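You operate a simulated robot arm through the tools that you are given. There is no shell and no other tool.

You are at the controls of a simulated robot arm. One attempt, no reset.

TASK
Change the dead bulb in the brass lamp and switch it on.
Fine: unplug before a bulb comes out or goes in and lay the plug in the black dish; grey bulb in the tray's empty cup; shade back on before plugging in. Set down upright: grey bulb.

It is judged by the outcome, as a careful person would: the job done as asked, and still so three seconds after it is handed in. It fails if anything else is knocked over, pushed out of place, dropped, spilled or broken.

THE ROBOT
A 7-joint arm with a two-finger parallel gripper, fixed in place. Base frame: the origin is at the foot of the arm, x ahead of it, y to its left, z up; the work surface is at about z = 0.735. Units: m, rad, N and s.
Its first joint turns from -2.897 to 2.897 rad. Payload 4.4 kg.
Tool frame: the origin (TCP) lies between the finger pads and is the grasp point; the fingertips stand 0.023 m ahead of it; z points along the fingers, y is the line along which they close. The gripper opens to 0.094 m. The fingers are 0.038 m wide and 0.01 m thick; the gripper's body (0.054 by 0.096 m) begins 0.039 m behind the TCP.
Orientation is that of the tool frame in the base frame, as a unit quaternion [w, x, y, z]. With the fingers straight down and closing along the base's y, the tool's x points along the base's -x, its y along +y and its z along -z.

THE INTERFACE
- The arm moves only by the tool send_rows. Its argument "rows" is a list of rows, each an object (a shift or turn left out is 0, a gripper value left out holds the last) with "delta_pos": the shift along the tool's x, y, z in mm, a list of three; "turn": the turn, a rotation vector about the tool's x, y, z in rad, a list of three; "fingers": the finger opening in mm, from 0 to 94. In form: [{"delta_pos": [x, y, z], "turn": [wx, wy, wz], "fingers": fingers}, ...]. A call has 1 to 20 rows; each row shifts and turns the commanded pose from where the row before left it, along the tool's axes as they then stand. Each row takes 0.2 s and may step no farther than 0.05 m and 0.15 rad from the row before; otherwise, or with a gripper value out of range, the whole call is refused. A pose out of reach is approached as far as the arm can. The call stops where the force on the tool passes 90 N (or 10 N more than at its start, if that is more) or the arm is blocked; 0.2 s more then pass. Each finger travels about 0.072 m/s and halts on what it meets, pressing with about 32 N; the grip force reading is that of the motor and also rises with nothing between the fingers. The clock runs only during rows and for 0.2 s after the last one: add rows that do not move to give the fingers time. The reply holds the time, the measured pose of the TCP, the force on the tool along the base axes, the opening and the grip force, in the units named above and with some noise, with the torque about the TCP (base axes, N m) and any sound that the robot's microphone picked up.
- Cameras (640 x 400 px; columns grow to the right, rows downward): "scene" is fixed at [0.0497, 0.501, 1.5149]; the picture's right is [-0.29, -0.96, 0.00], its down [-0.47, 0.15, -0.87] and it looks along [0.83, -0.26, -0.50] (base axes); focal length 306 px, centre (320, 200). "wrist" rides on the gripper at [0.086, 0.016, -0.075] in the tool frame; the picture's right is [-0.18, 0.98, 0.00], its down [-0.58, -0.11, -0.81] and it looks along [-0.79, -0.15, 0.59] (tool axes); focal length 243 px, centre (320, 200). There is no depth. A picture from a camera that has moved, and an enlarged one, comes with that camera's place and axes in the base frame and with its lens.
- grab_frame(camera): a new picture of that camera. It takes no simulated time.
- enlarge(camera, box): a new picture of the part [left, top, right, bottom] of that camera's present view, enlarged. It takes no simulated time.
- hand_in(): hands the job in; it is judged then, once.

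Nothing tells you positions but the pictures and the camera data. Unless the task says otherwise, let go and move clear before handing in.

The tools are called after "Request:" as name(argument=value, ...) on one line, values as JSON. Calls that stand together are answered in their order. send_rows: Moves the arm, as the interface text tells. Its arguments: {"type":"object","properties":{"rows":{"type":"array","items":{"type":"object","properties":{"delta_pos":{"type":"array","items":{"type":"number"}},"turn":{"type":"array","items":{"type":"number"}},"fingers":{"type":"number"}}}}},"required":["rows"]} The other tools are called the same way: grab_frame (camera) takes a picture; enlarge (camera, box) takes an enlarged picture of a part of a camera's view; hand_in () hands the job in.

At the start:

```text
t: 0.0
tool_pos: [0.8426, -0.0659, 1.3625]
tool_rot: [0.0, -0.001, 1.0, -0.001]
contact_force: [0.9, -0.3, -0.2]
moment: [0.02, -0.03, 0.01]
opening: 0.0938
grasp_force: 0.1
```

scene: 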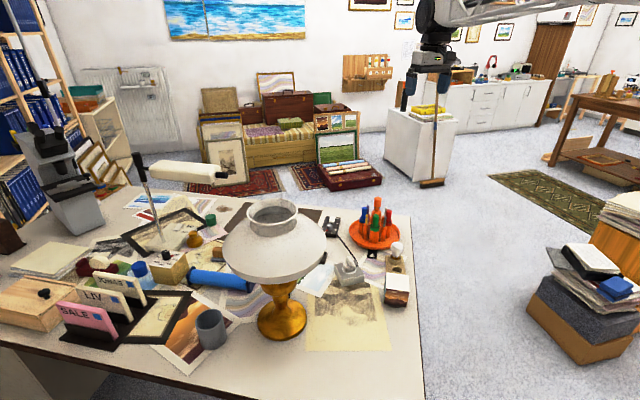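
wrist: 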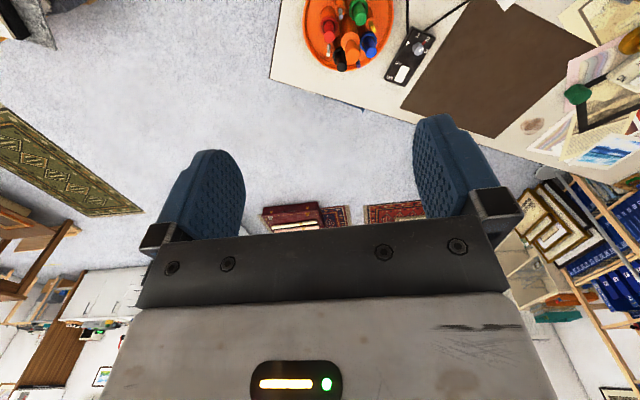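

I see a desk with a brass oil-style lamp with a white shade, a socket area and clutter. I'll look at the details closely before moving.

Request:
enlarge(camera="scene", box=[200, 180, 420, 350])

Request:
enlarge(camera="scene", box=[300, 190, 420, 310])

Request:
enlarge(camera="scene", box=[0, 180, 220, 390])

Request:
enlarge(camera="wrist", box=[270, 0, 640, 200])

```text
2.35 times, centred on (310, 265) of scene
camera zoom: at [0.0497, 0.501, 1.5149], right [-0.29, -0.96, 0.0], down [-0.47, 0.15, -0.87], along [0.83, -0.26, -0.5], focal length 719 px, centre (344, 47)
```

zoom: 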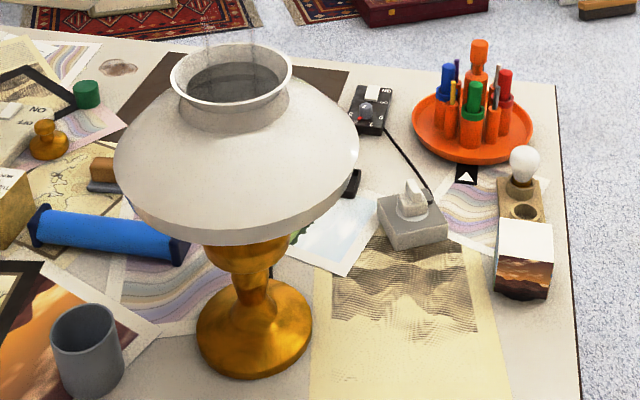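

```text
3.33 times, centred on (360, 250) of scene
camera zoom: at [0.0497, 0.501, 1.5149], right [-0.29, -0.96, 0.0], down [-0.47, 0.15, -0.87], along [0.83, -0.26, -0.5], focal length 1019 px, centre (187, 33)
```

zoom: 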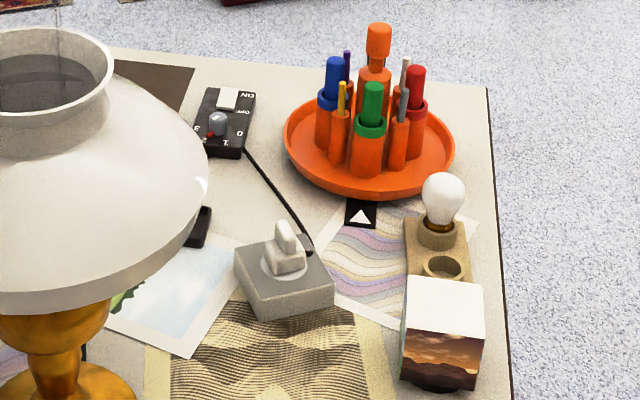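

```text
1.90 times, centred on (110, 285) of scene
camera zoom: at [0.0497, 0.501, 1.5149], right [-0.29, -0.96, 0.0], down [-0.47, 0.15, -0.87], along [0.83, -0.26, -0.5], focal length 582 px, centre (720, 38)
```

zoom: 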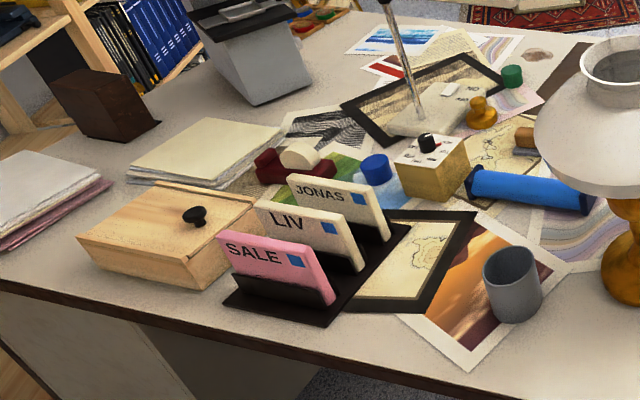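

```text
1.73 times, centred on (455, 100) of wrist
camera zoom: at [0.7574, -0.0512, 1.4363], right [0.18, 0.98, 0.0], down [0.58, -0.11, 0.81], along [0.79, -0.15, -0.59], focal length 420 px, centre (86, 373)
```

zoom: 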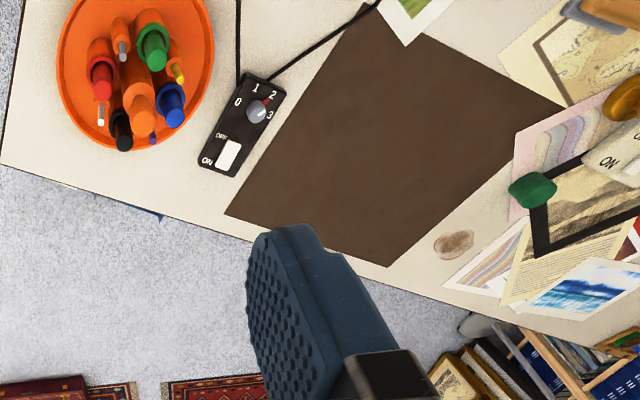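

I see the brass lamp with shade near (0.66, 0.43), the grey plug socket near (0.80, 0.16), and the bulb tray near (0.77, -0.02). I need closer views of the shade top and the black dish.

Request:
enlarge(camera="scene", box=[220, 170, 340, 250])

Request:
enlarge(camera="scene", box=[310, 210, 390, 300])

Request:
enlarge(camera="scene", box=[365, 230, 425, 310])

Request:
enlarge(camera="scene", box=[240, 260, 330, 350])

```text
5.00 times, centred on (280, 210) of scene
camera zoom: at [0.0497, 0.501, 1.5149], right [-0.29, -0.96, 0.0], down [-0.47, 0.15, -0.87], along [0.83, -0.26, -0.5], focal length 1528 px, centre (520, 150)
```

zoom: 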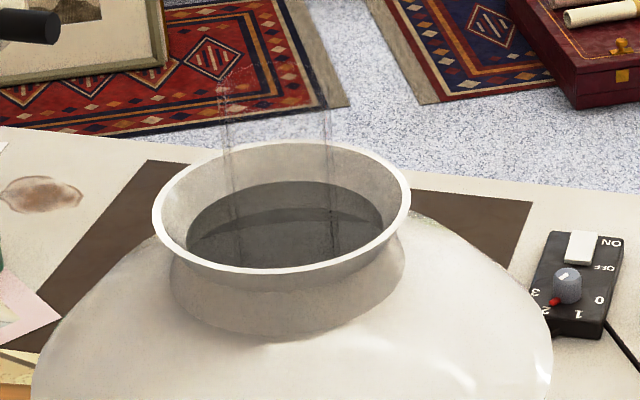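

```text
4.44 times, centred on (350, 255) of scene
camera zoom: at [0.0497, 0.501, 1.5149], right [-0.29, -0.96, 0.0], down [-0.47, 0.15, -0.87], along [0.83, -0.26, -0.5], focal length 1358 px, centre (187, -44)
```

zoom: 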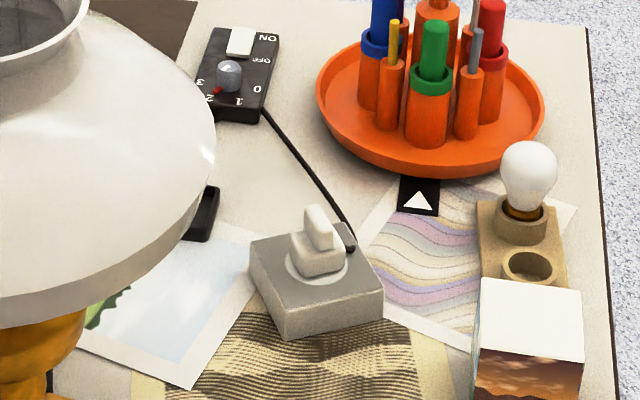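

```text
5.00 times, centred on (395, 270) of scene
camera zoom: at [0.0497, 0.501, 1.5149], right [-0.29, -0.96, 0.0], down [-0.47, 0.15, -0.87], along [0.83, -0.26, -0.5], focal length 1528 px, centre (-55, -150)
```

zoom: 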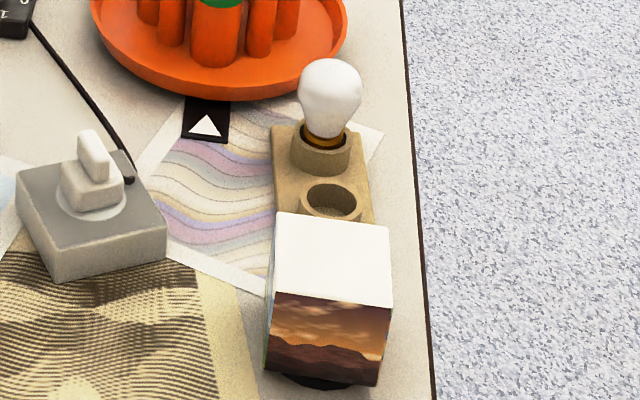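

```text
4.44 times, centred on (285, 305) of scene
camera zoom: at [0.0497, 0.501, 1.5149], right [-0.29, -0.96, 0.0], down [-0.47, 0.15, -0.87], along [0.83, -0.26, -0.5], focal length 1358 px, centre (476, -267)
```

zoom: 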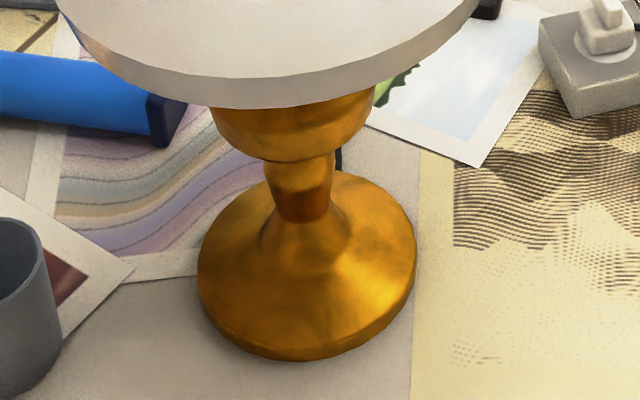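

A transparent glass chimney stands inside the shade, the rocker and dial box sits behind the lamp, and a black object lies partly behind the shade. I'll move the wrist camera back and to the left for a closer look.

Request:
send_rows(rows=[{"delta_pos": [38, 20, 0]}, {"delta_pos": [38, 20, 0]}, {"delta_pos": [38, 20, 0]}, {"delta_pos": [38, 20, 0]}, {"delta_pos": [38, 20, 0]}, {"delta_pos": [38, 20, 0]}, {"delta_pos": [38, 20, 0]}, {"delta_pos": [38, 20, 0]}])

Request:
grab_frame(camera="wrist")

Request:
grab_frame(camera="scene")

```text
t: 1.8
tool_pos: [0.536, 0.0976, 1.3634]
tool_rot: [0.0, 0.0, 1.0, 0.0]
contact_force: [0.2, -0.7, -1.0]
moment: [0.01, 0.01, 0.0]
opening: 0.0942
grasp_force: 0.0
```

```text
taken
camera wrist: at [0.4493, 0.1129, 1.4363], right [0.18, 0.98, 0.0], down [0.58, -0.11, 0.81], along [0.79, -0.15, -0.59], focal length 243 px, centre (320, 200)
```

wrist: 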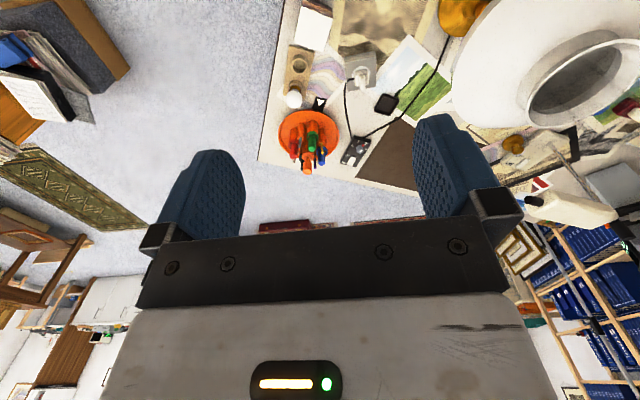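

```text
taken
```

scene: 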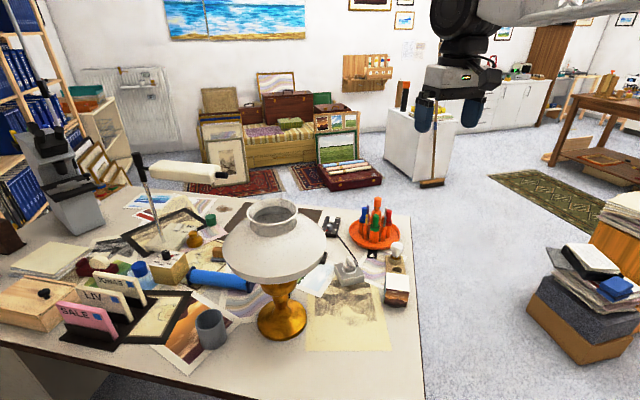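

Request:
enlarge(camera="wrist", box=[270, 0, 460, 190])

Request:
enlarge(camera="wrist", box=[440, 0, 640, 140])

Request:
enlarge(camera="wrist", box=[330, 50, 430, 170])

```text
2.11 times, centred on (365, 95) of wrist
camera zoom: at [0.4493, 0.1129, 1.4363], right [0.18, 0.98, 0.0], down [0.58, -0.11, 0.81], along [0.79, -0.15, -0.59], focal length 511 px, centre (225, 421)
```

zoom: 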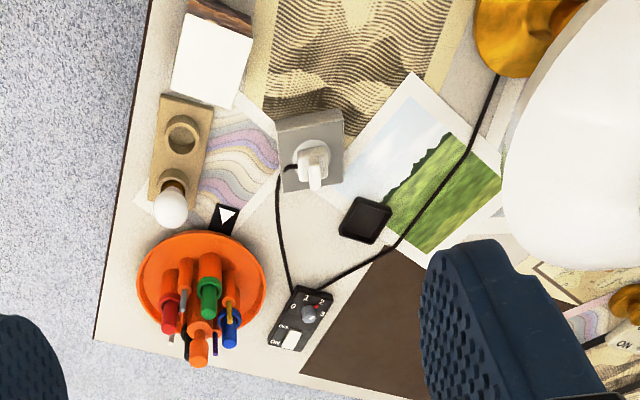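

```text
2.86 times, centred on (540, 70) of wrist
camera zoom: at [0.4493, 0.1129, 1.4363], right [0.18, 0.98, 0.0], down [0.58, -0.11, 0.81], along [0.79, -0.15, -0.59], focal length 693 px, centre (-309, 571)
```

zoom: 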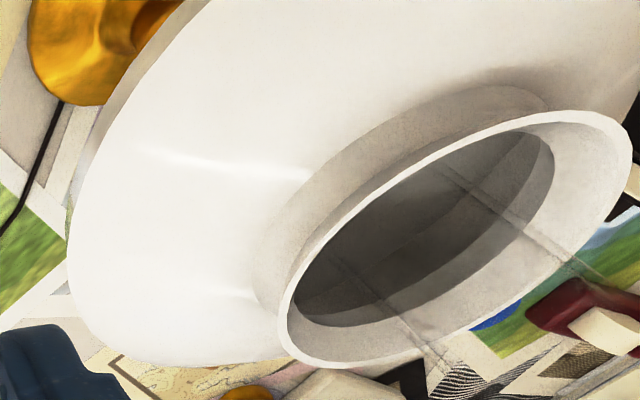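

```text
3.33 times, centred on (380, 110) of wrist
camera zoom: at [0.4493, 0.1129, 1.4363], right [0.18, 0.98, 0.0], down [0.58, -0.11, 0.81], along [0.79, -0.15, -0.59], focal length 809 px, centre (120, 500)
```

zoom: 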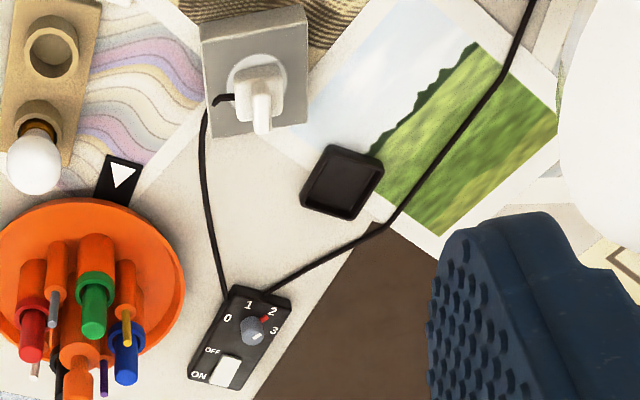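

The black dish is a small square tray near the socket, and the cord runs lamp → switch box → plug. I'll check the chimney top and the switch details.

Request:
enlarge(camera="scene", box=[245, 160, 309, 224])

Request:
enlarge(camera="scene", box=[317, 210, 357, 245])

Request:
enlarge(camera="wrist", box=[330, 80, 410, 170])

```text
6.25 times, centred on (277, 192) of scene
camera zoom: at [0.0497, 0.501, 1.5149], right [-0.29, -0.96, 0.0], down [-0.47, 0.15, -0.87], along [0.83, -0.26, -0.5], focal length 1910 px, centre (589, 250)
```

zoom: 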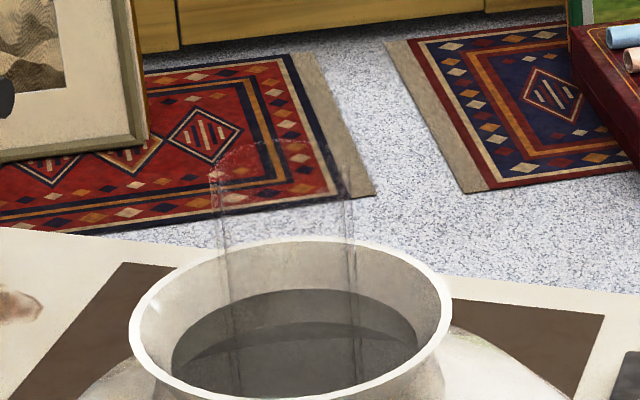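

```text
11.43 times, centred on (337, 228) of scene
camera zoom: at [0.0497, 0.501, 1.5149], right [-0.29, -0.96, 0.0], down [-0.47, 0.15, -0.87], along [0.83, -0.26, -0.5], focal length 3493 px, centre (126, -114)
```

zoom: 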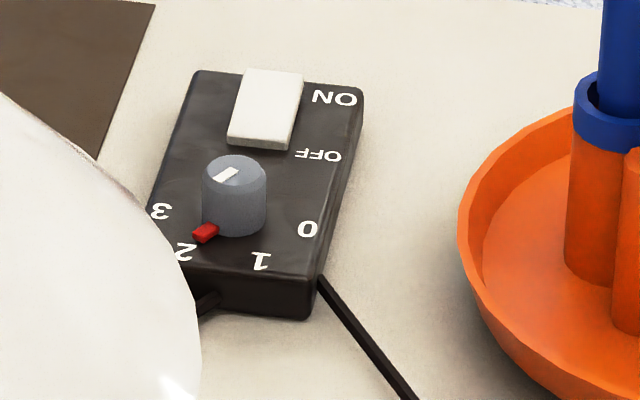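

```text
4.44 times, centred on (370, 125) of wrist
camera zoom: at [0.4493, 0.1129, 1.4363], right [0.18, 0.98, 0.0], down [0.58, -0.11, 0.81], along [0.79, -0.15, -0.59], focal length 1078 px, centre (98, 533)
```

zoom: 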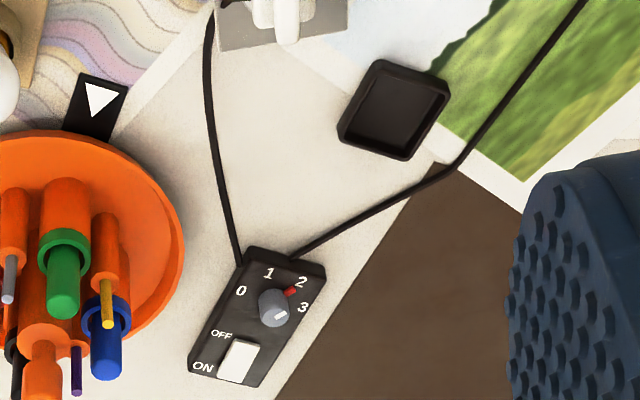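

The dial points at 2 with a rocker/slider beside it; the chimney top is at about z≈1.21. I'll move above and just behind the lamp to look down into it.

Request:
send_rows(rows=[{"delta_pos": [-6, 39, -10]}, {"delta_pos": [-6, 39, -10]}, {"delta_pos": [-6, 39, -10]}, {"delta_pos": [-6, 39, -10]}, {"delta_pos": [-6, 39, -10]}, {"delta_pos": [-6, 39, -10]}, {"delta_pos": [-6, 39, -10]}, {"delta_pos": [-6, 39, -10]}])

Request:
grab_frame(camera="wrist")

Request:
enlarge(camera="wrist", box=[200, 0, 440, 150])

Request:
grab_frame(camera="scene")

```text
t: 3.6
tool_pos: [0.5859, 0.4069, 1.4427]
tool_rot: [0.001, 0.0, 1.0, 0.0]
contact_force: [-0.3, 0.0, 0.7]
moment: [0.0, -0.03, 0.01]
opening: 0.0944
grasp_force: 0.1
```

```text
taken
camera wrist: at [0.5007, 0.4226, 1.5162], right [0.18, 0.98, 0.0], down [0.58, -0.11, 0.81], along [0.79, -0.15, -0.59], focal length 243 px, centre (320, 200)
```

wrist: 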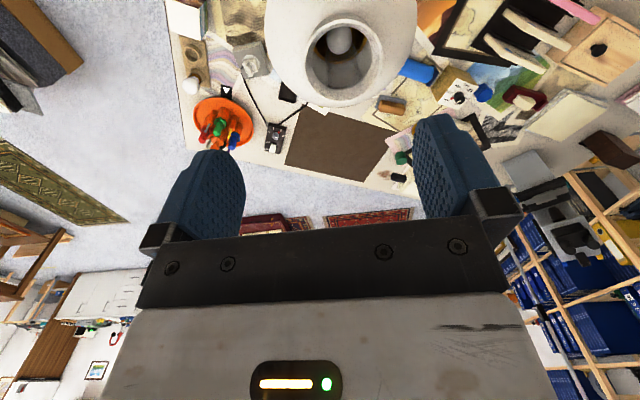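

```text
2.67 times, centred on (320, 75) of wrist
camera zoom: at [0.5007, 0.4226, 1.5162], right [0.18, 0.98, 0.0], down [0.58, -0.11, 0.81], along [0.79, -0.15, -0.59], focal length 647 px, centre (320, 533)
```

zoom: 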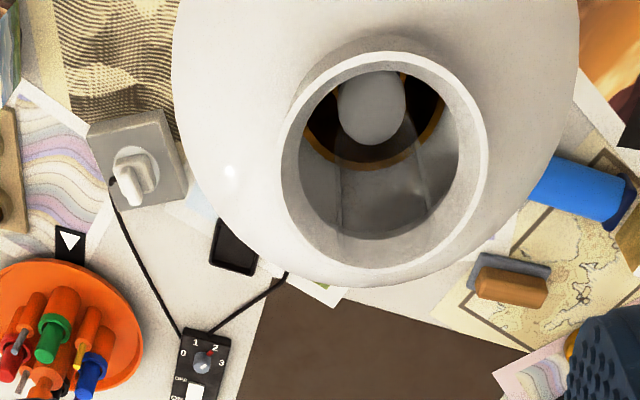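

```text
taken
```

scene: 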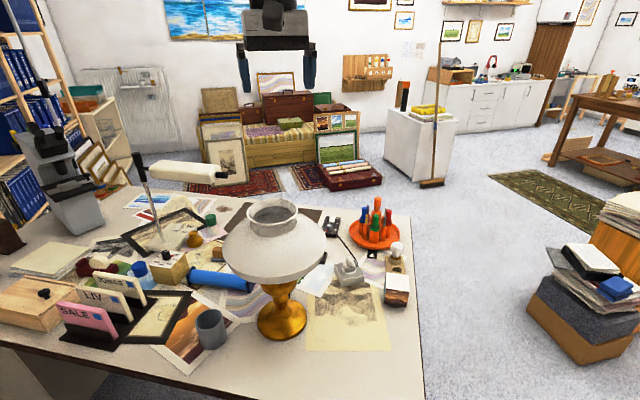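

The dead grey bulb is inside the glass chimney, with its top at about z≈1.06 on the lamp axis near (0.668, 0.426). The first job is the plug, so I'll move over that way and go lower for a close look at plug, dish and switch.

Request:
send_rows(rows=[{"delta_pos": [-12, -41, 0]}, {"delta_pos": [-12, -41, 0]}, {"delta_pos": [-12, -41, 0]}, {"delta_pos": [-12, -41, 0]}, {"delta_pos": [-12, -41, 0]}, {"delta_pos": [-12, -41, 0]}, {"delta_pos": [-8, -30, 10]}, {"delta_pos": [0, 0, 45]}, {"delta_pos": [0, 0, 45]}, {"delta_pos": [0, 0, 45]}, {"delta_pos": [0, 0, 45]}, {"delta_pos": [0, 0, 45]}, {"delta_pos": [0, 0, 45]}, {"delta_pos": [0, 0, 45]}])

Request:
grab_frame(camera="wrist")

Request:
grab_frame(camera="scene")

```text
t: 6.6
tool_pos: [0.6649, 0.1293, 1.1214]
tool_rot: [0.001, 0.0, 1.0, 0.001]
contact_force: [-0.2, 0.0, 0.1]
moment: [0.03, -0.01, 0.0]
opening: 0.094
grasp_force: 0.2
```

```text
taken
camera wrist: at [0.5785, 0.1446, 1.1939], right [0.18, 0.98, 0.0], down [0.58, -0.11, 0.81], along [0.79, -0.15, -0.59], focal length 243 px, centre (320, 200)
```

wrist: 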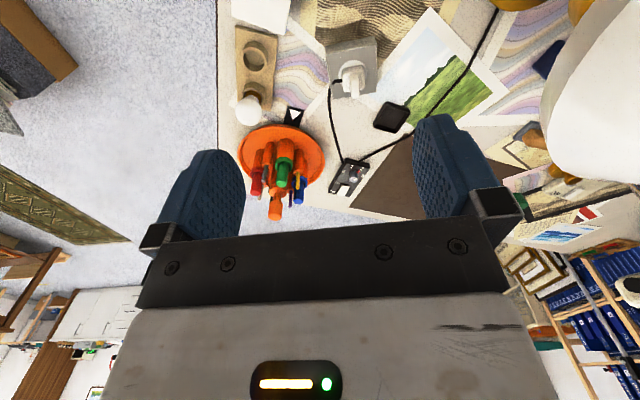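

```text
taken
```

scene: 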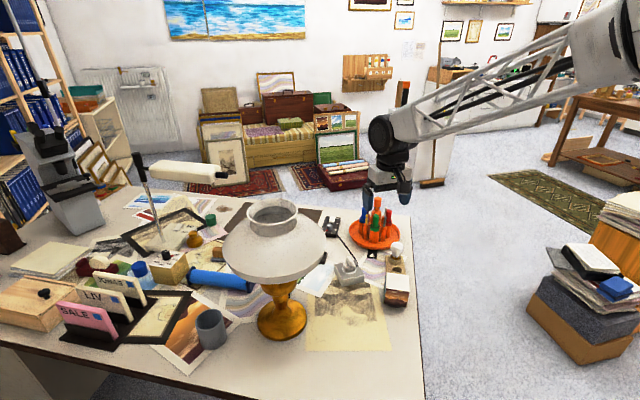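

Request:
enlarge(camera="wrist", box=[310, 20, 430, 140])

Request:
enlarge(camera="wrist", box=[310, 140, 390, 200])

Request:
enlarge(camera="wrist", box=[220, 0, 310, 130])

```text
3.33 times, centred on (370, 80) of wrist
camera zoom: at [0.5785, 0.1446, 1.1939], right [0.18, 0.98, 0.0], down [0.58, -0.11, 0.81], along [0.79, -0.15, -0.59], focal length 809 px, centre (153, 600)
```

zoom: 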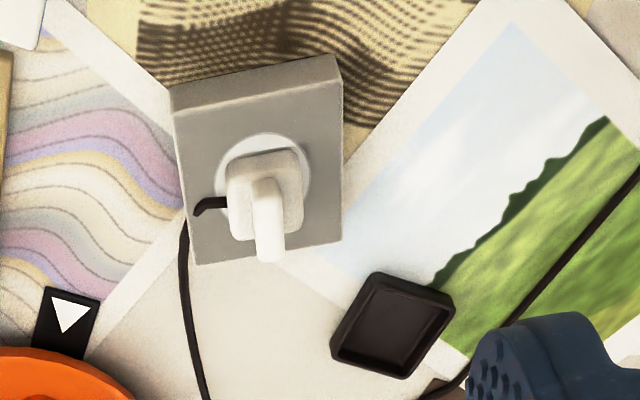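

```text
6.67 times, centred on (350, 170) of wrist
camera zoom: at [0.5785, 0.1446, 1.1939], right [0.18, 0.98, 0.0], down [0.58, -0.11, 0.81], along [0.79, -0.15, -0.59], focal length 1618 px, centre (120, 400)
```

zoom: 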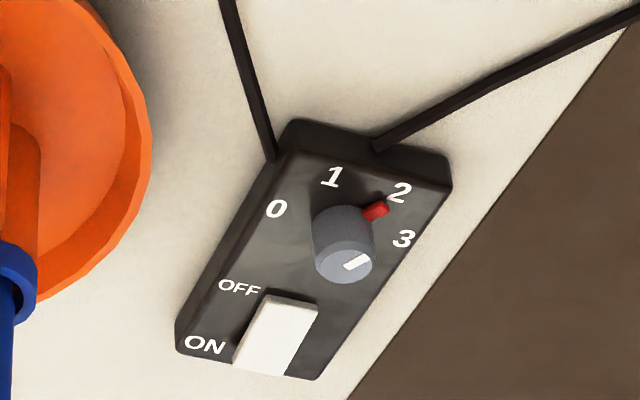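

```text
3.08 times, centred on (265, 65) of wrist
camera zoom: at [0.5785, 0.1446, 1.1939], right [0.18, 0.98, 0.0], down [0.58, -0.11, 0.81], along [0.79, -0.15, -0.59], focal length 746 px, centre (489, 615)
```

zoom: 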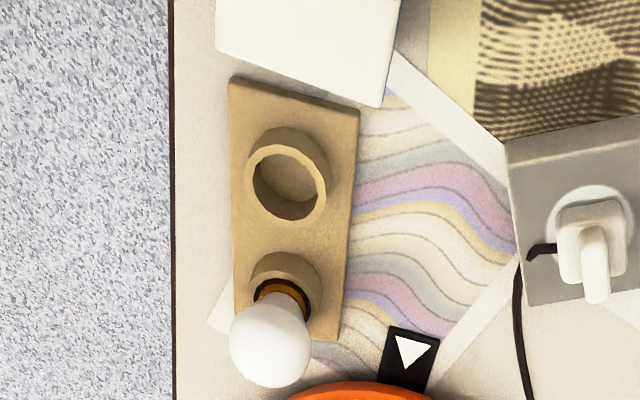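

The rocker's ON end looks raised, so the switch is probably OFF. I'll zoom closer on the plug to find its height and fin direction.

Request:
enlarge(camera="wrist", box=[330, 50, 380, 110])

Request:
enlarge(camera="scene", box=[325, 245, 375, 295])

```text
6.67 times, centred on (355, 80) of wrist
camera zoom: at [0.5785, 0.1446, 1.1939], right [0.18, 0.98, 0.0], down [0.58, -0.11, 0.81], along [0.79, -0.15, -0.59], focal length 1618 px, centre (87, 1000)
```

zoom: 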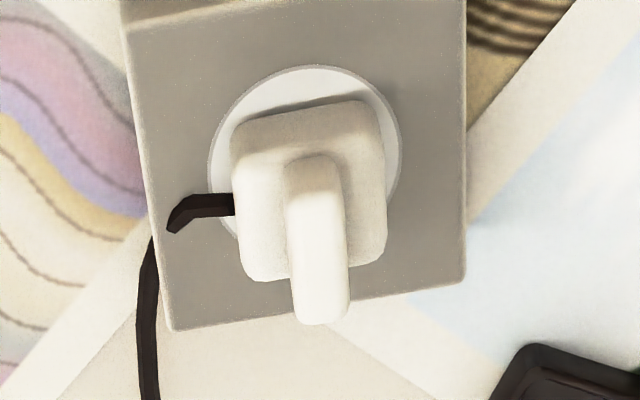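

```text
8.00 times, centred on (350, 270) of scene
camera zoom: at [0.0497, 0.501, 1.5149], right [-0.29, -0.96, 0.0], down [-0.47, 0.15, -0.87], along [0.83, -0.26, -0.5], focal length 2445 px, centre (80, -360)
```

zoom: 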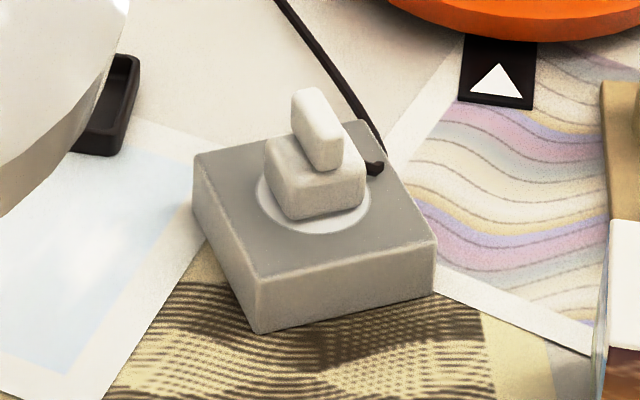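

The plug is centred on the socket at about (0.801, 0.163), with a fin running along x (thin along y, top near z≈0.815). The black dish is at about (0.919, 0.237), and the switch box is farther out near (1.08–1.13, 0.12). I'll move above the plug and check alignment.

Request:
send_rows(rows=[{"delta_pos": [-34, 9, 30]}, {"delta_pos": [-34, 9, 30]}, {"delta_pos": [-34, 8, 30]}, {"delta_pos": [-34, 8, 30]}, {"delta_pos": [0, 0, 45]}, {"delta_pos": [0, 0, 45]}])

Request:
grab_frame(camera="wrist")

Request:
enlarge(camera="wrist", box=[260, 50, 400, 190])

Request:
enlarge(camera="scene", box=[310, 190, 410, 300])

```text
t: 8.0
tool_pos: [0.8013, 0.1652, 0.9069]
tool_rot: [0.001, 0.0, 1.0, 0.0]
contact_force: [-1.0, 0.2, 0.3]
moment: [0.01, 0.03, 0.0]
opening: 0.0937
grasp_force: 0.0
```

```text
taken
camera wrist: at [0.7152, 0.1806, 0.9806], right [0.18, 0.98, 0.0], down [0.58, -0.11, 0.81], along [0.79, -0.15, -0.59], focal length 243 px, centre (320, 200)
```

wrist: 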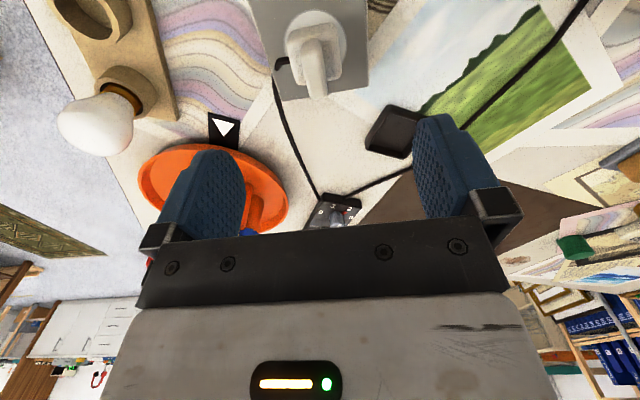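

```text
2.86 times, centred on (330, 120) of wrist
camera zoom: at [0.7152, 0.1806, 0.9806], right [0.18, 0.98, 0.0], down [0.58, -0.11, 0.81], along [0.79, -0.15, -0.59], focal length 693 px, centre (291, 429)
```

zoom: 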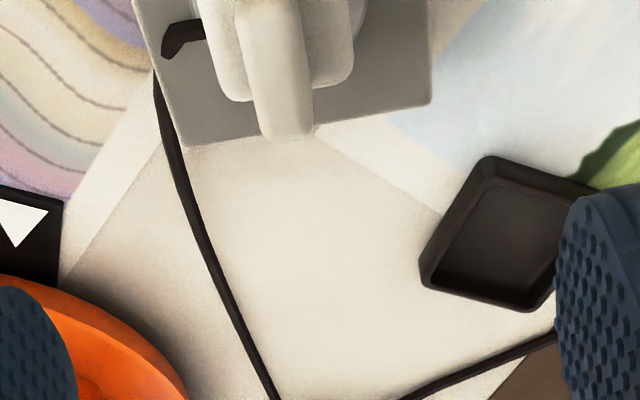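

```text
3.64 times, centred on (360, 245) of scene
camera zoom: at [0.0497, 0.501, 1.5149], right [-0.29, -0.96, 0.0], down [-0.47, 0.15, -0.87], along [0.83, -0.26, -0.5], focal length 1111 px, centre (174, 36)
```

zoom: 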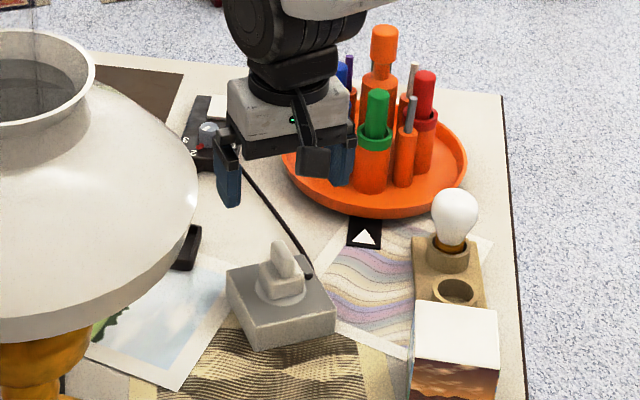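

The fin's far top edge triangulates to (0.815, 0.162, 0.812), so the fin centre is about (0.804, 0.1625). I'll narrow the fingers, descend with the tips just above the plug body, and close.

Request:
send_rows(rows=[{"delta_pos": [-3, -2.7, 0], "fingers": 36}, {"delta_pos": [0, 0, 25], "fingers": 36}, {"delta_pos": [0, 0, 25]}, {"delta_pos": [0, 0, 25]}, {"delta_pos": [0, 0, 15]}, {"delta_pos": [0, 0, 10]}])

Request:
enlarge(camera="scene", box=[310, 220, 390, 300])

Request:
grab_frame(camera="wrist")

```text
t: 9.4
tool_pos: [0.8096, 0.1616, 0.8179]
tool_rot: [0.006, 0.0, 1.0, 0.001]
contact_force: [2.1, 0.6, 7.8]
moment: [-0.01, 0.06, 0.08]
opening: 0.036
grasp_force: 0.1
stopped in row 6: the force on the tool passed its limit at 113 N (the readings are from after the stop); the commanded pose is now the measured one
```

```text
5.00 times, centred on (350, 260) of scene
camera zoom: at [0.0497, 0.501, 1.5149], right [-0.29, -0.96, 0.0], down [-0.47, 0.15, -0.87], along [0.83, -0.26, -0.5], focal length 1528 px, centre (170, -100)
```

zoom: 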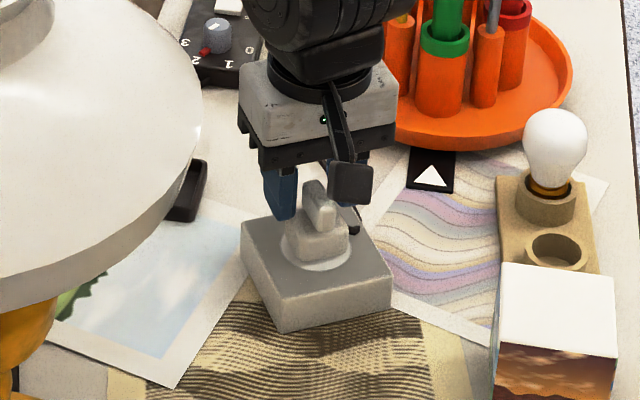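

```text
taken
camera wrist: at [0.7238, 0.1776, 0.8912], right [0.18, 0.98, 0.0], down [0.57, -0.11, 0.81], along [0.8, -0.15, -0.58], focal length 243 px, centre (320, 200)
```

wrist: 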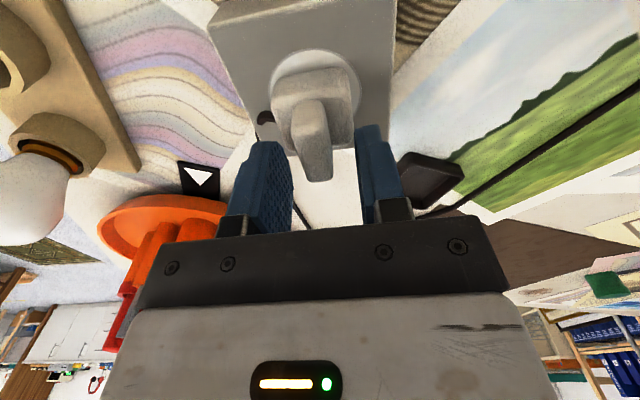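

The descent hit something at TCP z≈0.818, so the plug body is taller than I thought or a finger landed on it. I'll look closely before moving.

Request:
enlarge(camera="wrist", box=[220, 30, 420, 230])

Request:
enlarge(camera="scene", box=[330, 240, 380, 290])

```text
2.00 times, centred on (320, 130) of wrist
camera zoom: at [0.7238, 0.1776, 0.8912], right [0.18, 0.98, 0.0], down [0.57, -0.11, 0.81], along [0.8, -0.15, -0.58], focal length 485 px, centre (320, 340)
```

zoom: 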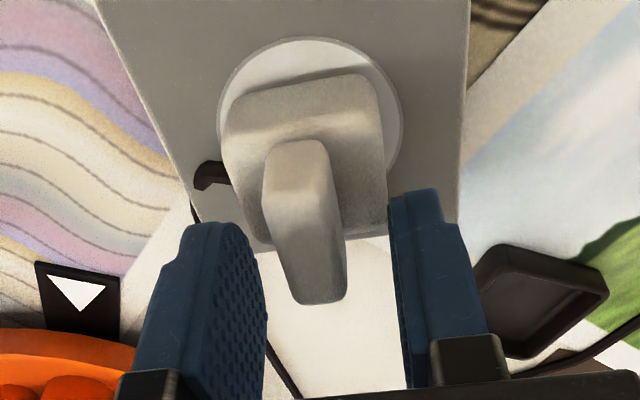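

```text
8.00 times, centred on (355, 265) of scene
camera zoom: at [0.0497, 0.501, 1.5149], right [-0.29, -0.96, 0.0], down [-0.47, 0.15, -0.87], along [0.83, -0.26, -0.5], focal length 2445 px, centre (40, -320)
```

zoom: 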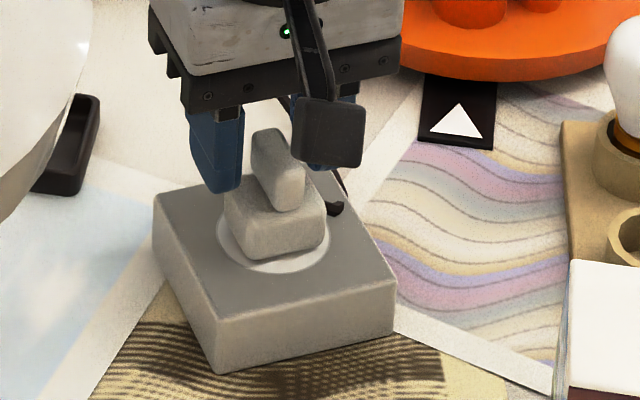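

Contact was likely a fingertip on the plug body's edge (block top ≈0.765, body top ≈0.79). I'll back off 3 mm, recentre on the fin, and close.

Request:
send_rows(rows=[{"delta_pos": [0, 0, -3]}, {"delta_pos": [6, 1, 0], "fingers": 26}, {"delta_pos": [0, 0, 0], "fingers": 26}])

Request:
enlarge(camera="wrist", box=[220, 30, 420, 230])

Request:
enlarge(camera="scene", box=[330, 240, 380, 290])

```text
t: 10.2
tool_pos: [0.8033, 0.1631, 0.8192]
tool_rot: [0.004, 0.0, 1.0, 0.001]
contact_force: [-0.2, -0.2, -0.4]
moment: [0.01, -0.01, -0.04]
opening: 0.026
grasp_force: 0.1
```

```text
2.00 times, centred on (320, 130) of wrist
camera zoom: at [0.7174, 0.1786, 0.8925], right [0.18, 0.98, 0.0], down [0.57, -0.11, 0.81], along [0.8, -0.15, -0.58], focal length 485 px, centre (320, 340)
```

zoom: 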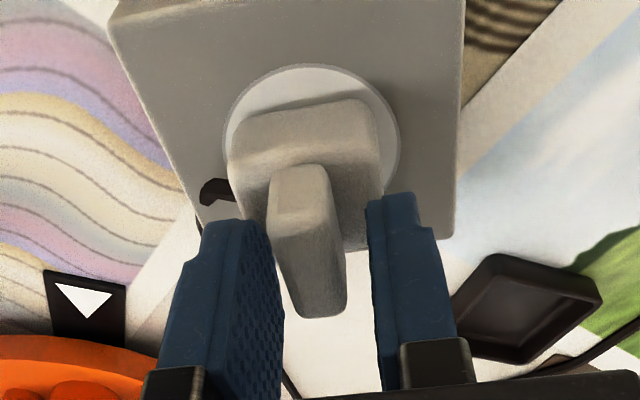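

```text
8.00 times, centred on (355, 265) of scene
camera zoom: at [0.0497, 0.501, 1.5149], right [-0.29, -0.96, 0.0], down [-0.47, 0.15, -0.87], along [0.83, -0.26, -0.5], focal length 2445 px, centre (40, -320)
```

zoom: 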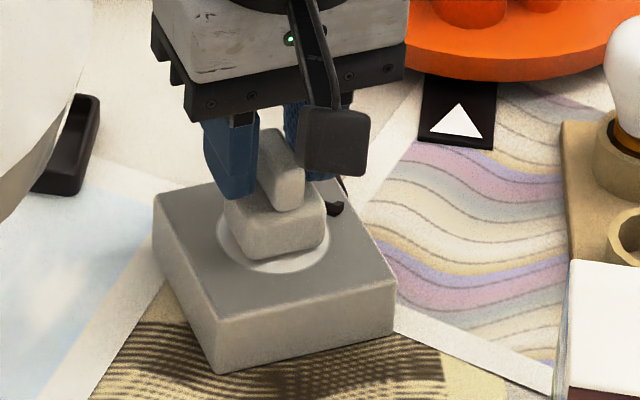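

The fingers now straddle the fin. I'll close the grip and check the opening before pulling.

Request:
send_rows(rows=[{"delta_pos": [0, 0, 0], "fingers": 0}, {"delta_pos": [0, 0, 0], "fingers": 0}, {"delta_pos": [0, 0, 0], "fingers": 0}])

Request:
enlarge(camera="wrist", box=[220, 30, 420, 230])

```text
t: 11.0
tool_pos: [0.8021, 0.1631, 0.8203]
tool_rot: [0.004, 0.0, 1.0, 0.001]
contact_force: [0.4, 1.2, 0.9]
moment: [0.02, 0.03, -0.01]
opening: 0.0134
grasp_force: 31.8
heard: snap
```

```text
2.00 times, centred on (320, 130) of wrist
camera zoom: at [0.7175, 0.1786, 0.8926], right [0.18, 0.98, 0.0], down [0.57, -0.11, 0.81], along [0.8, -0.15, -0.58], focal length 485 px, centre (320, 340)
```

zoom: 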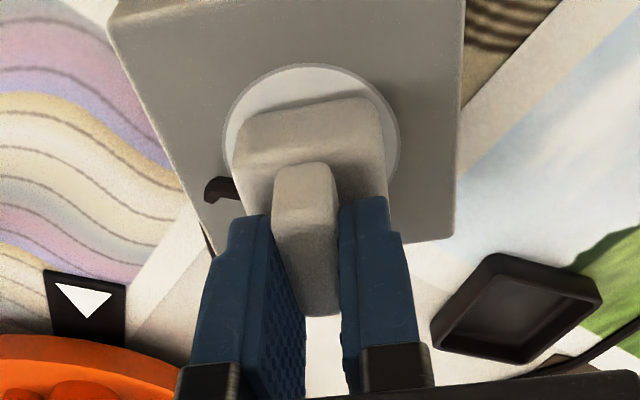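

The grip holds the fin (13.4 mm, 32 N) and a snap was heard, probably the plug's detent. I'll lift slowly straight up.

Request:
send_rows(rows=[{"delta_pos": [0, 0, -5]}, {"delta_pos": [0, 0, -10]}, {"delta_pos": [0, 0, -15]}, {"delta_pos": [0, 0, -20]}])

Request:
grab_frame(camera="wrist")

Request:
enlarge(camera="scene", box=[310, 210, 390, 300])

```text
t: 12.0
tool_pos: [0.8017, 0.1607, 0.8695]
tool_rot: [0.004, 0.0, 1.0, 0.001]
contact_force: [-0.1, 0.3, 0.5]
moment: [0.0, 0.03, 0.01]
opening: 0.0
grasp_force: 31.9
```

```text
taken
camera wrist: at [0.7158, 0.1775, 0.9431], right [0.18, 0.98, 0.0], down [0.57, -0.11, 0.81], along [0.8, -0.15, -0.58], focal length 243 px, centre (320, 200)
```

wrist: 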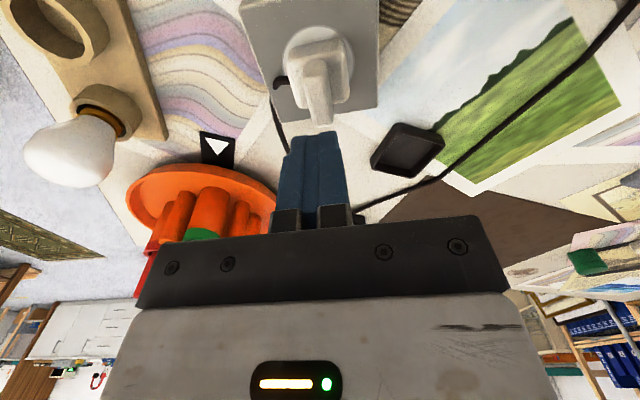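

```text
4.44 times, centred on (350, 255) of scene
camera zoom: at [0.0497, 0.501, 1.5149], right [-0.29, -0.96, 0.0], down [-0.47, 0.15, -0.87], along [0.83, -0.26, -0.5], focal length 1358 px, centre (187, -44)
```

zoom: 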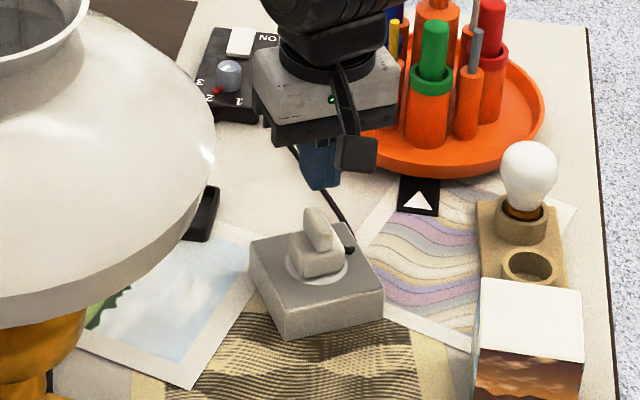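

The fingers slipped off the fin and the plug is still in the socket. I'll inspect the plug for any change before choosing a better grip.

Request:
enlarge(camera="wrist", box=[260, 0, 380, 140])

Request:
enlarge(camera="scene", box=[330, 255, 370, 290])

```text
2.86 times, centred on (320, 70) of wrist
camera zoom: at [0.7158, 0.1775, 0.9431], right [0.18, 0.98, 0.0], down [0.57, -0.11, 0.81], along [0.8, -0.15, -0.58], focal length 693 px, centre (320, 571)
```

zoom: 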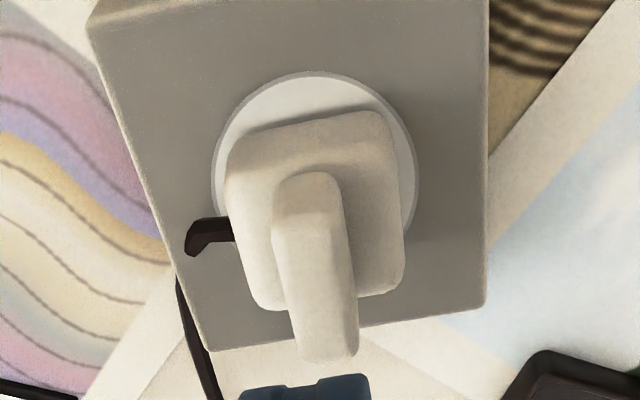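

```text
11.43 times, centred on (350, 272) of scene
camera zoom: at [0.0497, 0.501, 1.5149], right [-0.29, -0.96, 0.0], down [-0.47, 0.15, -0.87], along [0.83, -0.26, -0.5], focal length 3493 px, centre (-23, -629)
```

zoom: 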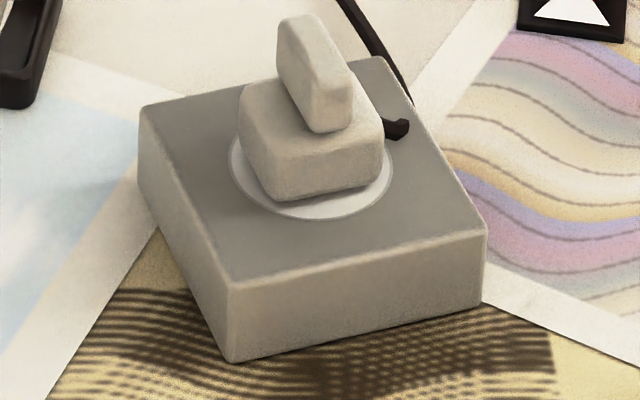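

The plug looks unchanged and seated. Its body is about 40 mm (y) by 30 mm (x), so I'll rotate the gripper 90° and grip the body on its flat x faces, clear of the cord exit.

Request:
send_rows(rows=[{"delta_pos": [0, 0, -30], "fingers": 60}, {"turn": [0, 0, 0.1428]}, {"turn": [0, 0, 0.1428]}, {"turn": [0, 0, 0.1428]}, {"turn": [0, 0, 0.1428]}, {"turn": [0, 0, 0.1428]}, {"turn": [0, 0, 0.1428]}, {"turn": [0, 0, 0.1428]}, {"turn": [0, 0, 0.1428]}, {"turn": [0, 0, 0.1428]}, {"turn": [0, 0, 0.1428]}, {"turn": [0, 0, 0.1428]}])

Request:
grab_frame(camera="wrist")

Request:
grab_frame(camera="scene")

```text
t: 14.6
tool_pos: [0.8019, 0.1632, 0.9]
tool_rot: [0.002, 0.708, 0.706, 0.004]
contact_force: [0.3, 0.8, 0.1]
moment: [0.03, -0.02, 0.03]
opening: 0.06
grasp_force: 0.0
```

```text
taken
camera wrist: at [0.8196, 0.2487, 0.9737], right [0.98, -0.19, 0.01], down [-0.12, -0.58, 0.8], along [-0.14, -0.79, -0.59], focal length 243 px, centre (320, 200)
```

wrist: 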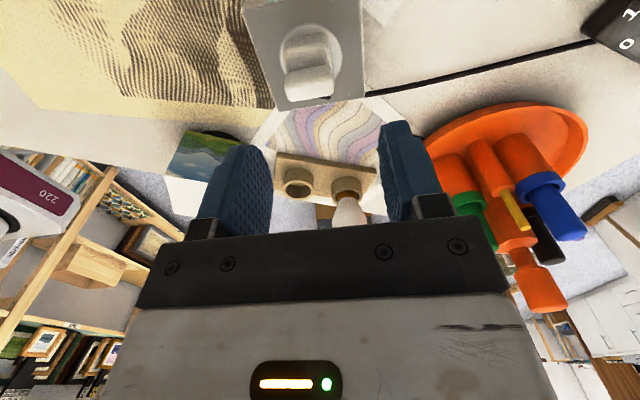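

```text
taken
```

scene: 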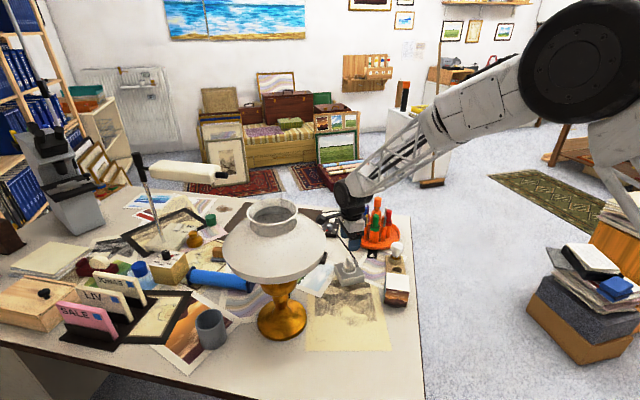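

Request:
enlarge(camera="wrist", box=[240, 0, 380, 120])

```text
3.33 times, centred on (310, 60) of wrist
camera zoom: at [0.8196, 0.2487, 0.9737], right [0.98, -0.19, 0.01], down [-0.12, -0.58, 0.8], along [-0.14, -0.79, -0.59], focal length 809 px, centre (353, 667)
```

zoom: 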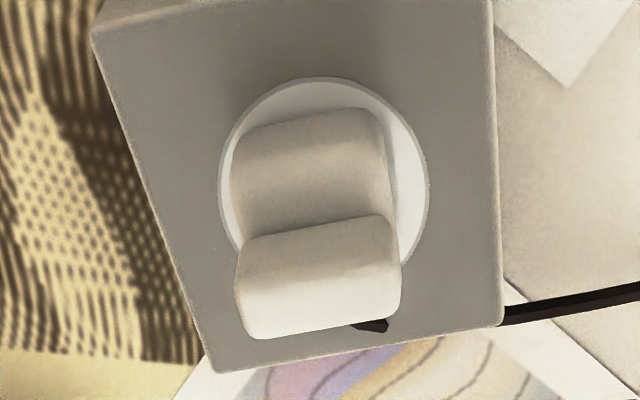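

From this side the fin and body share the same x faces (x≈0.781–0.816, centre 0.799). I'll descend and clamp those faces.

Request:
send_rows(rows=[{"delta_pos": [0, -3.2, 20]}, {"delta_pos": [0, 0, 25]}, {"delta_pos": [0, 0, 25]}, {"delta_pos": [0, 0, 15]}, {"delta_pos": [0, 0, 10]}, {"delta_pos": [0, 0, 6]}])

Request:
enlarge(camera="wrist", box=[220, 30, 420, 230])

```text
t: 16.0
tool_pos: [0.8015, 0.1627, 0.7988]
tool_rot: [0.004, 0.707, 0.707, 0.005]
contact_force: [0.2, -0.2, 1.3]
moment: [0.02, -0.02, 0.04]
opening: 0.06
grasp_force: 0.0
```

```text
2.00 times, centred on (320, 130) of wrist
camera zoom: at [0.8178, 0.2487, 0.8736], right [0.98, -0.18, 0.01], down [-0.12, -0.58, 0.8], along [-0.14, -0.79, -0.59], focal length 485 px, centre (320, 340)
```

zoom: 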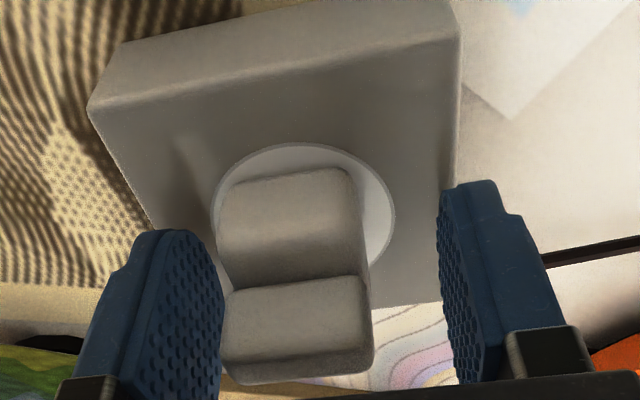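

The plug sits about 7 mm toward the near finger, so I'll shift to centre on it before closing.

Request:
send_rows(rows=[{"delta_pos": [0, -6, 0]}, {"delta_pos": [0, 0, 0], "fingers": 44}, {"delta_pos": [0, 0, 0]}])

Request:
enlarge(camera="wrist", box=[220, 30, 420, 230])

```text
t: 16.8
tool_pos: [0.7971, 0.1628, 0.7985]
tool_rot: [0.003, 0.707, 0.707, 0.004]
contact_force: [0.2, 0.2, -0.7]
moment: [0.06, 0.0, 0.02]
opening: 0.0439
grasp_force: 0.2
```

```text
2.00 times, centred on (320, 130) of wrist
camera zoom: at [0.8117, 0.2486, 0.8737], right [0.98, -0.18, 0.01], down [-0.12, -0.58, 0.8], along [-0.14, -0.79, -0.59], focal length 485 px, centre (320, 340)
```

zoom: 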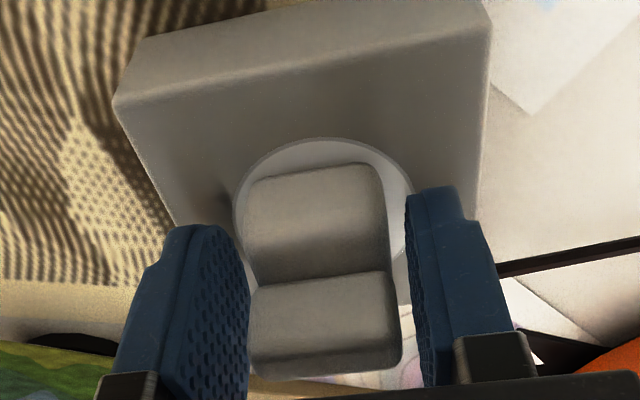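

Request:
send_rows(rows=[{"delta_pos": [0, -1, 3]}, {"delta_pos": [0, 0, 0], "fingers": 0}, {"delta_pos": [0, 0, 0]}, {"delta_pos": [0, 0, 0]}])

Request:
enlarge(camera="wrist", box=[220, 30, 420, 230])

```text
t: 17.8
tool_pos: [0.7935, 0.1635, 0.7957]
tool_rot: [0.003, 0.708, 0.706, 0.004]
contact_force: [-0.2, -0.4, 3.8]
moment: [0.0, 0.14, -0.03]
opening: 0.0336
grasp_force: 32.1
```

```text
2.00 times, centred on (320, 130) of wrist
camera zoom: at [0.8104, 0.2488, 0.8709], right [0.98, -0.18, 0.01], down [-0.12, -0.58, 0.8], along [-0.14, -0.79, -0.59], focal length 485 px, centre (320, 340)
```

zoom: 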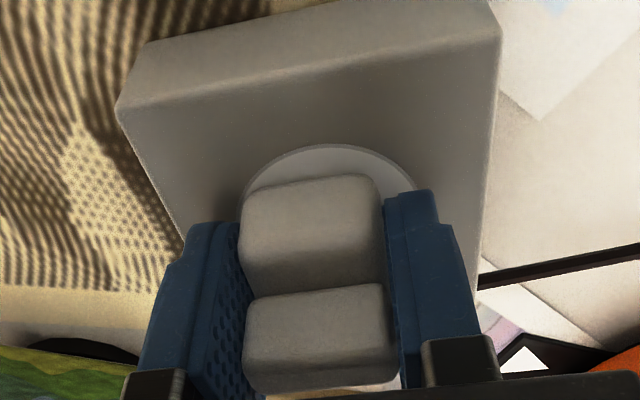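

The plug body is gripped firmly (33.6 mm, 32 N). I'll pull it straight up gently.

Request:
send_rows(rows=[{"delta_pos": [0, 0, -4]}, {"delta_pos": [0, 0, -6]}, {"delta_pos": [0, 0, -10]}, {"delta_pos": [0, 0, -10]}])

Request:
enlarge(camera="wrist", box=[220, 30, 420, 230])

Request:
enlarge(camera="scene", box=[310, 220, 390, 300])

```text
t: 18.8
tool_pos: [0.7925, 0.1619, 0.8256]
tool_rot: [0.003, 0.707, 0.707, 0.004]
contact_force: [0.5, 0.4, -1.1]
moment: [0.05, -0.03, 0.02]
opening: 0.0338
grasp_force: 31.5
```

```text
2.00 times, centred on (320, 130) of wrist
camera zoom: at [0.8085, 0.2484, 0.8997], right [0.98, -0.18, 0.01], down [-0.12, -0.58, 0.8], along [-0.14, -0.79, -0.59], focal length 485 px, centre (320, 340)
```

zoom: 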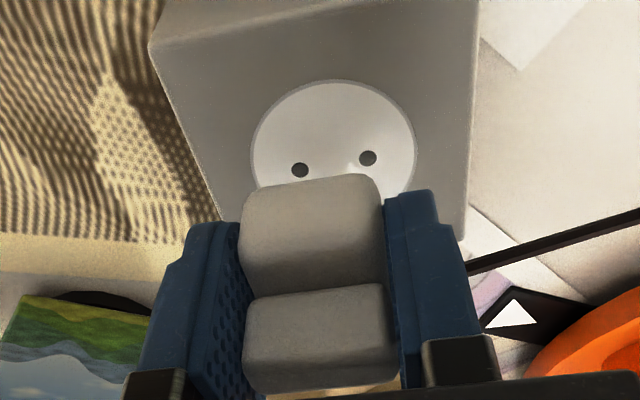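

```text
5.00 times, centred on (350, 260) of scene
camera zoom: at [0.0497, 0.501, 1.5149], right [-0.29, -0.96, 0.0], down [-0.47, 0.15, -0.87], along [0.83, -0.26, -0.5], focal length 1528 px, centre (170, -100)
```

zoom: 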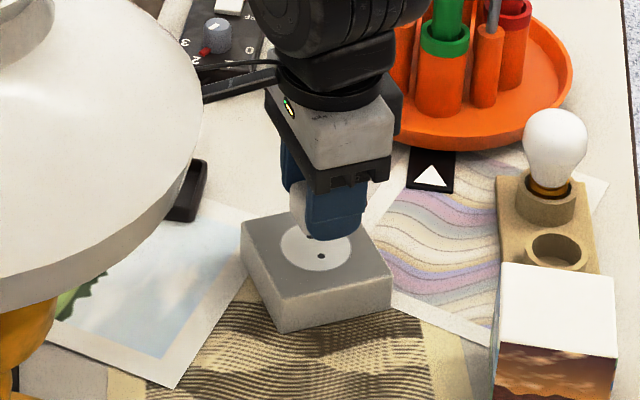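

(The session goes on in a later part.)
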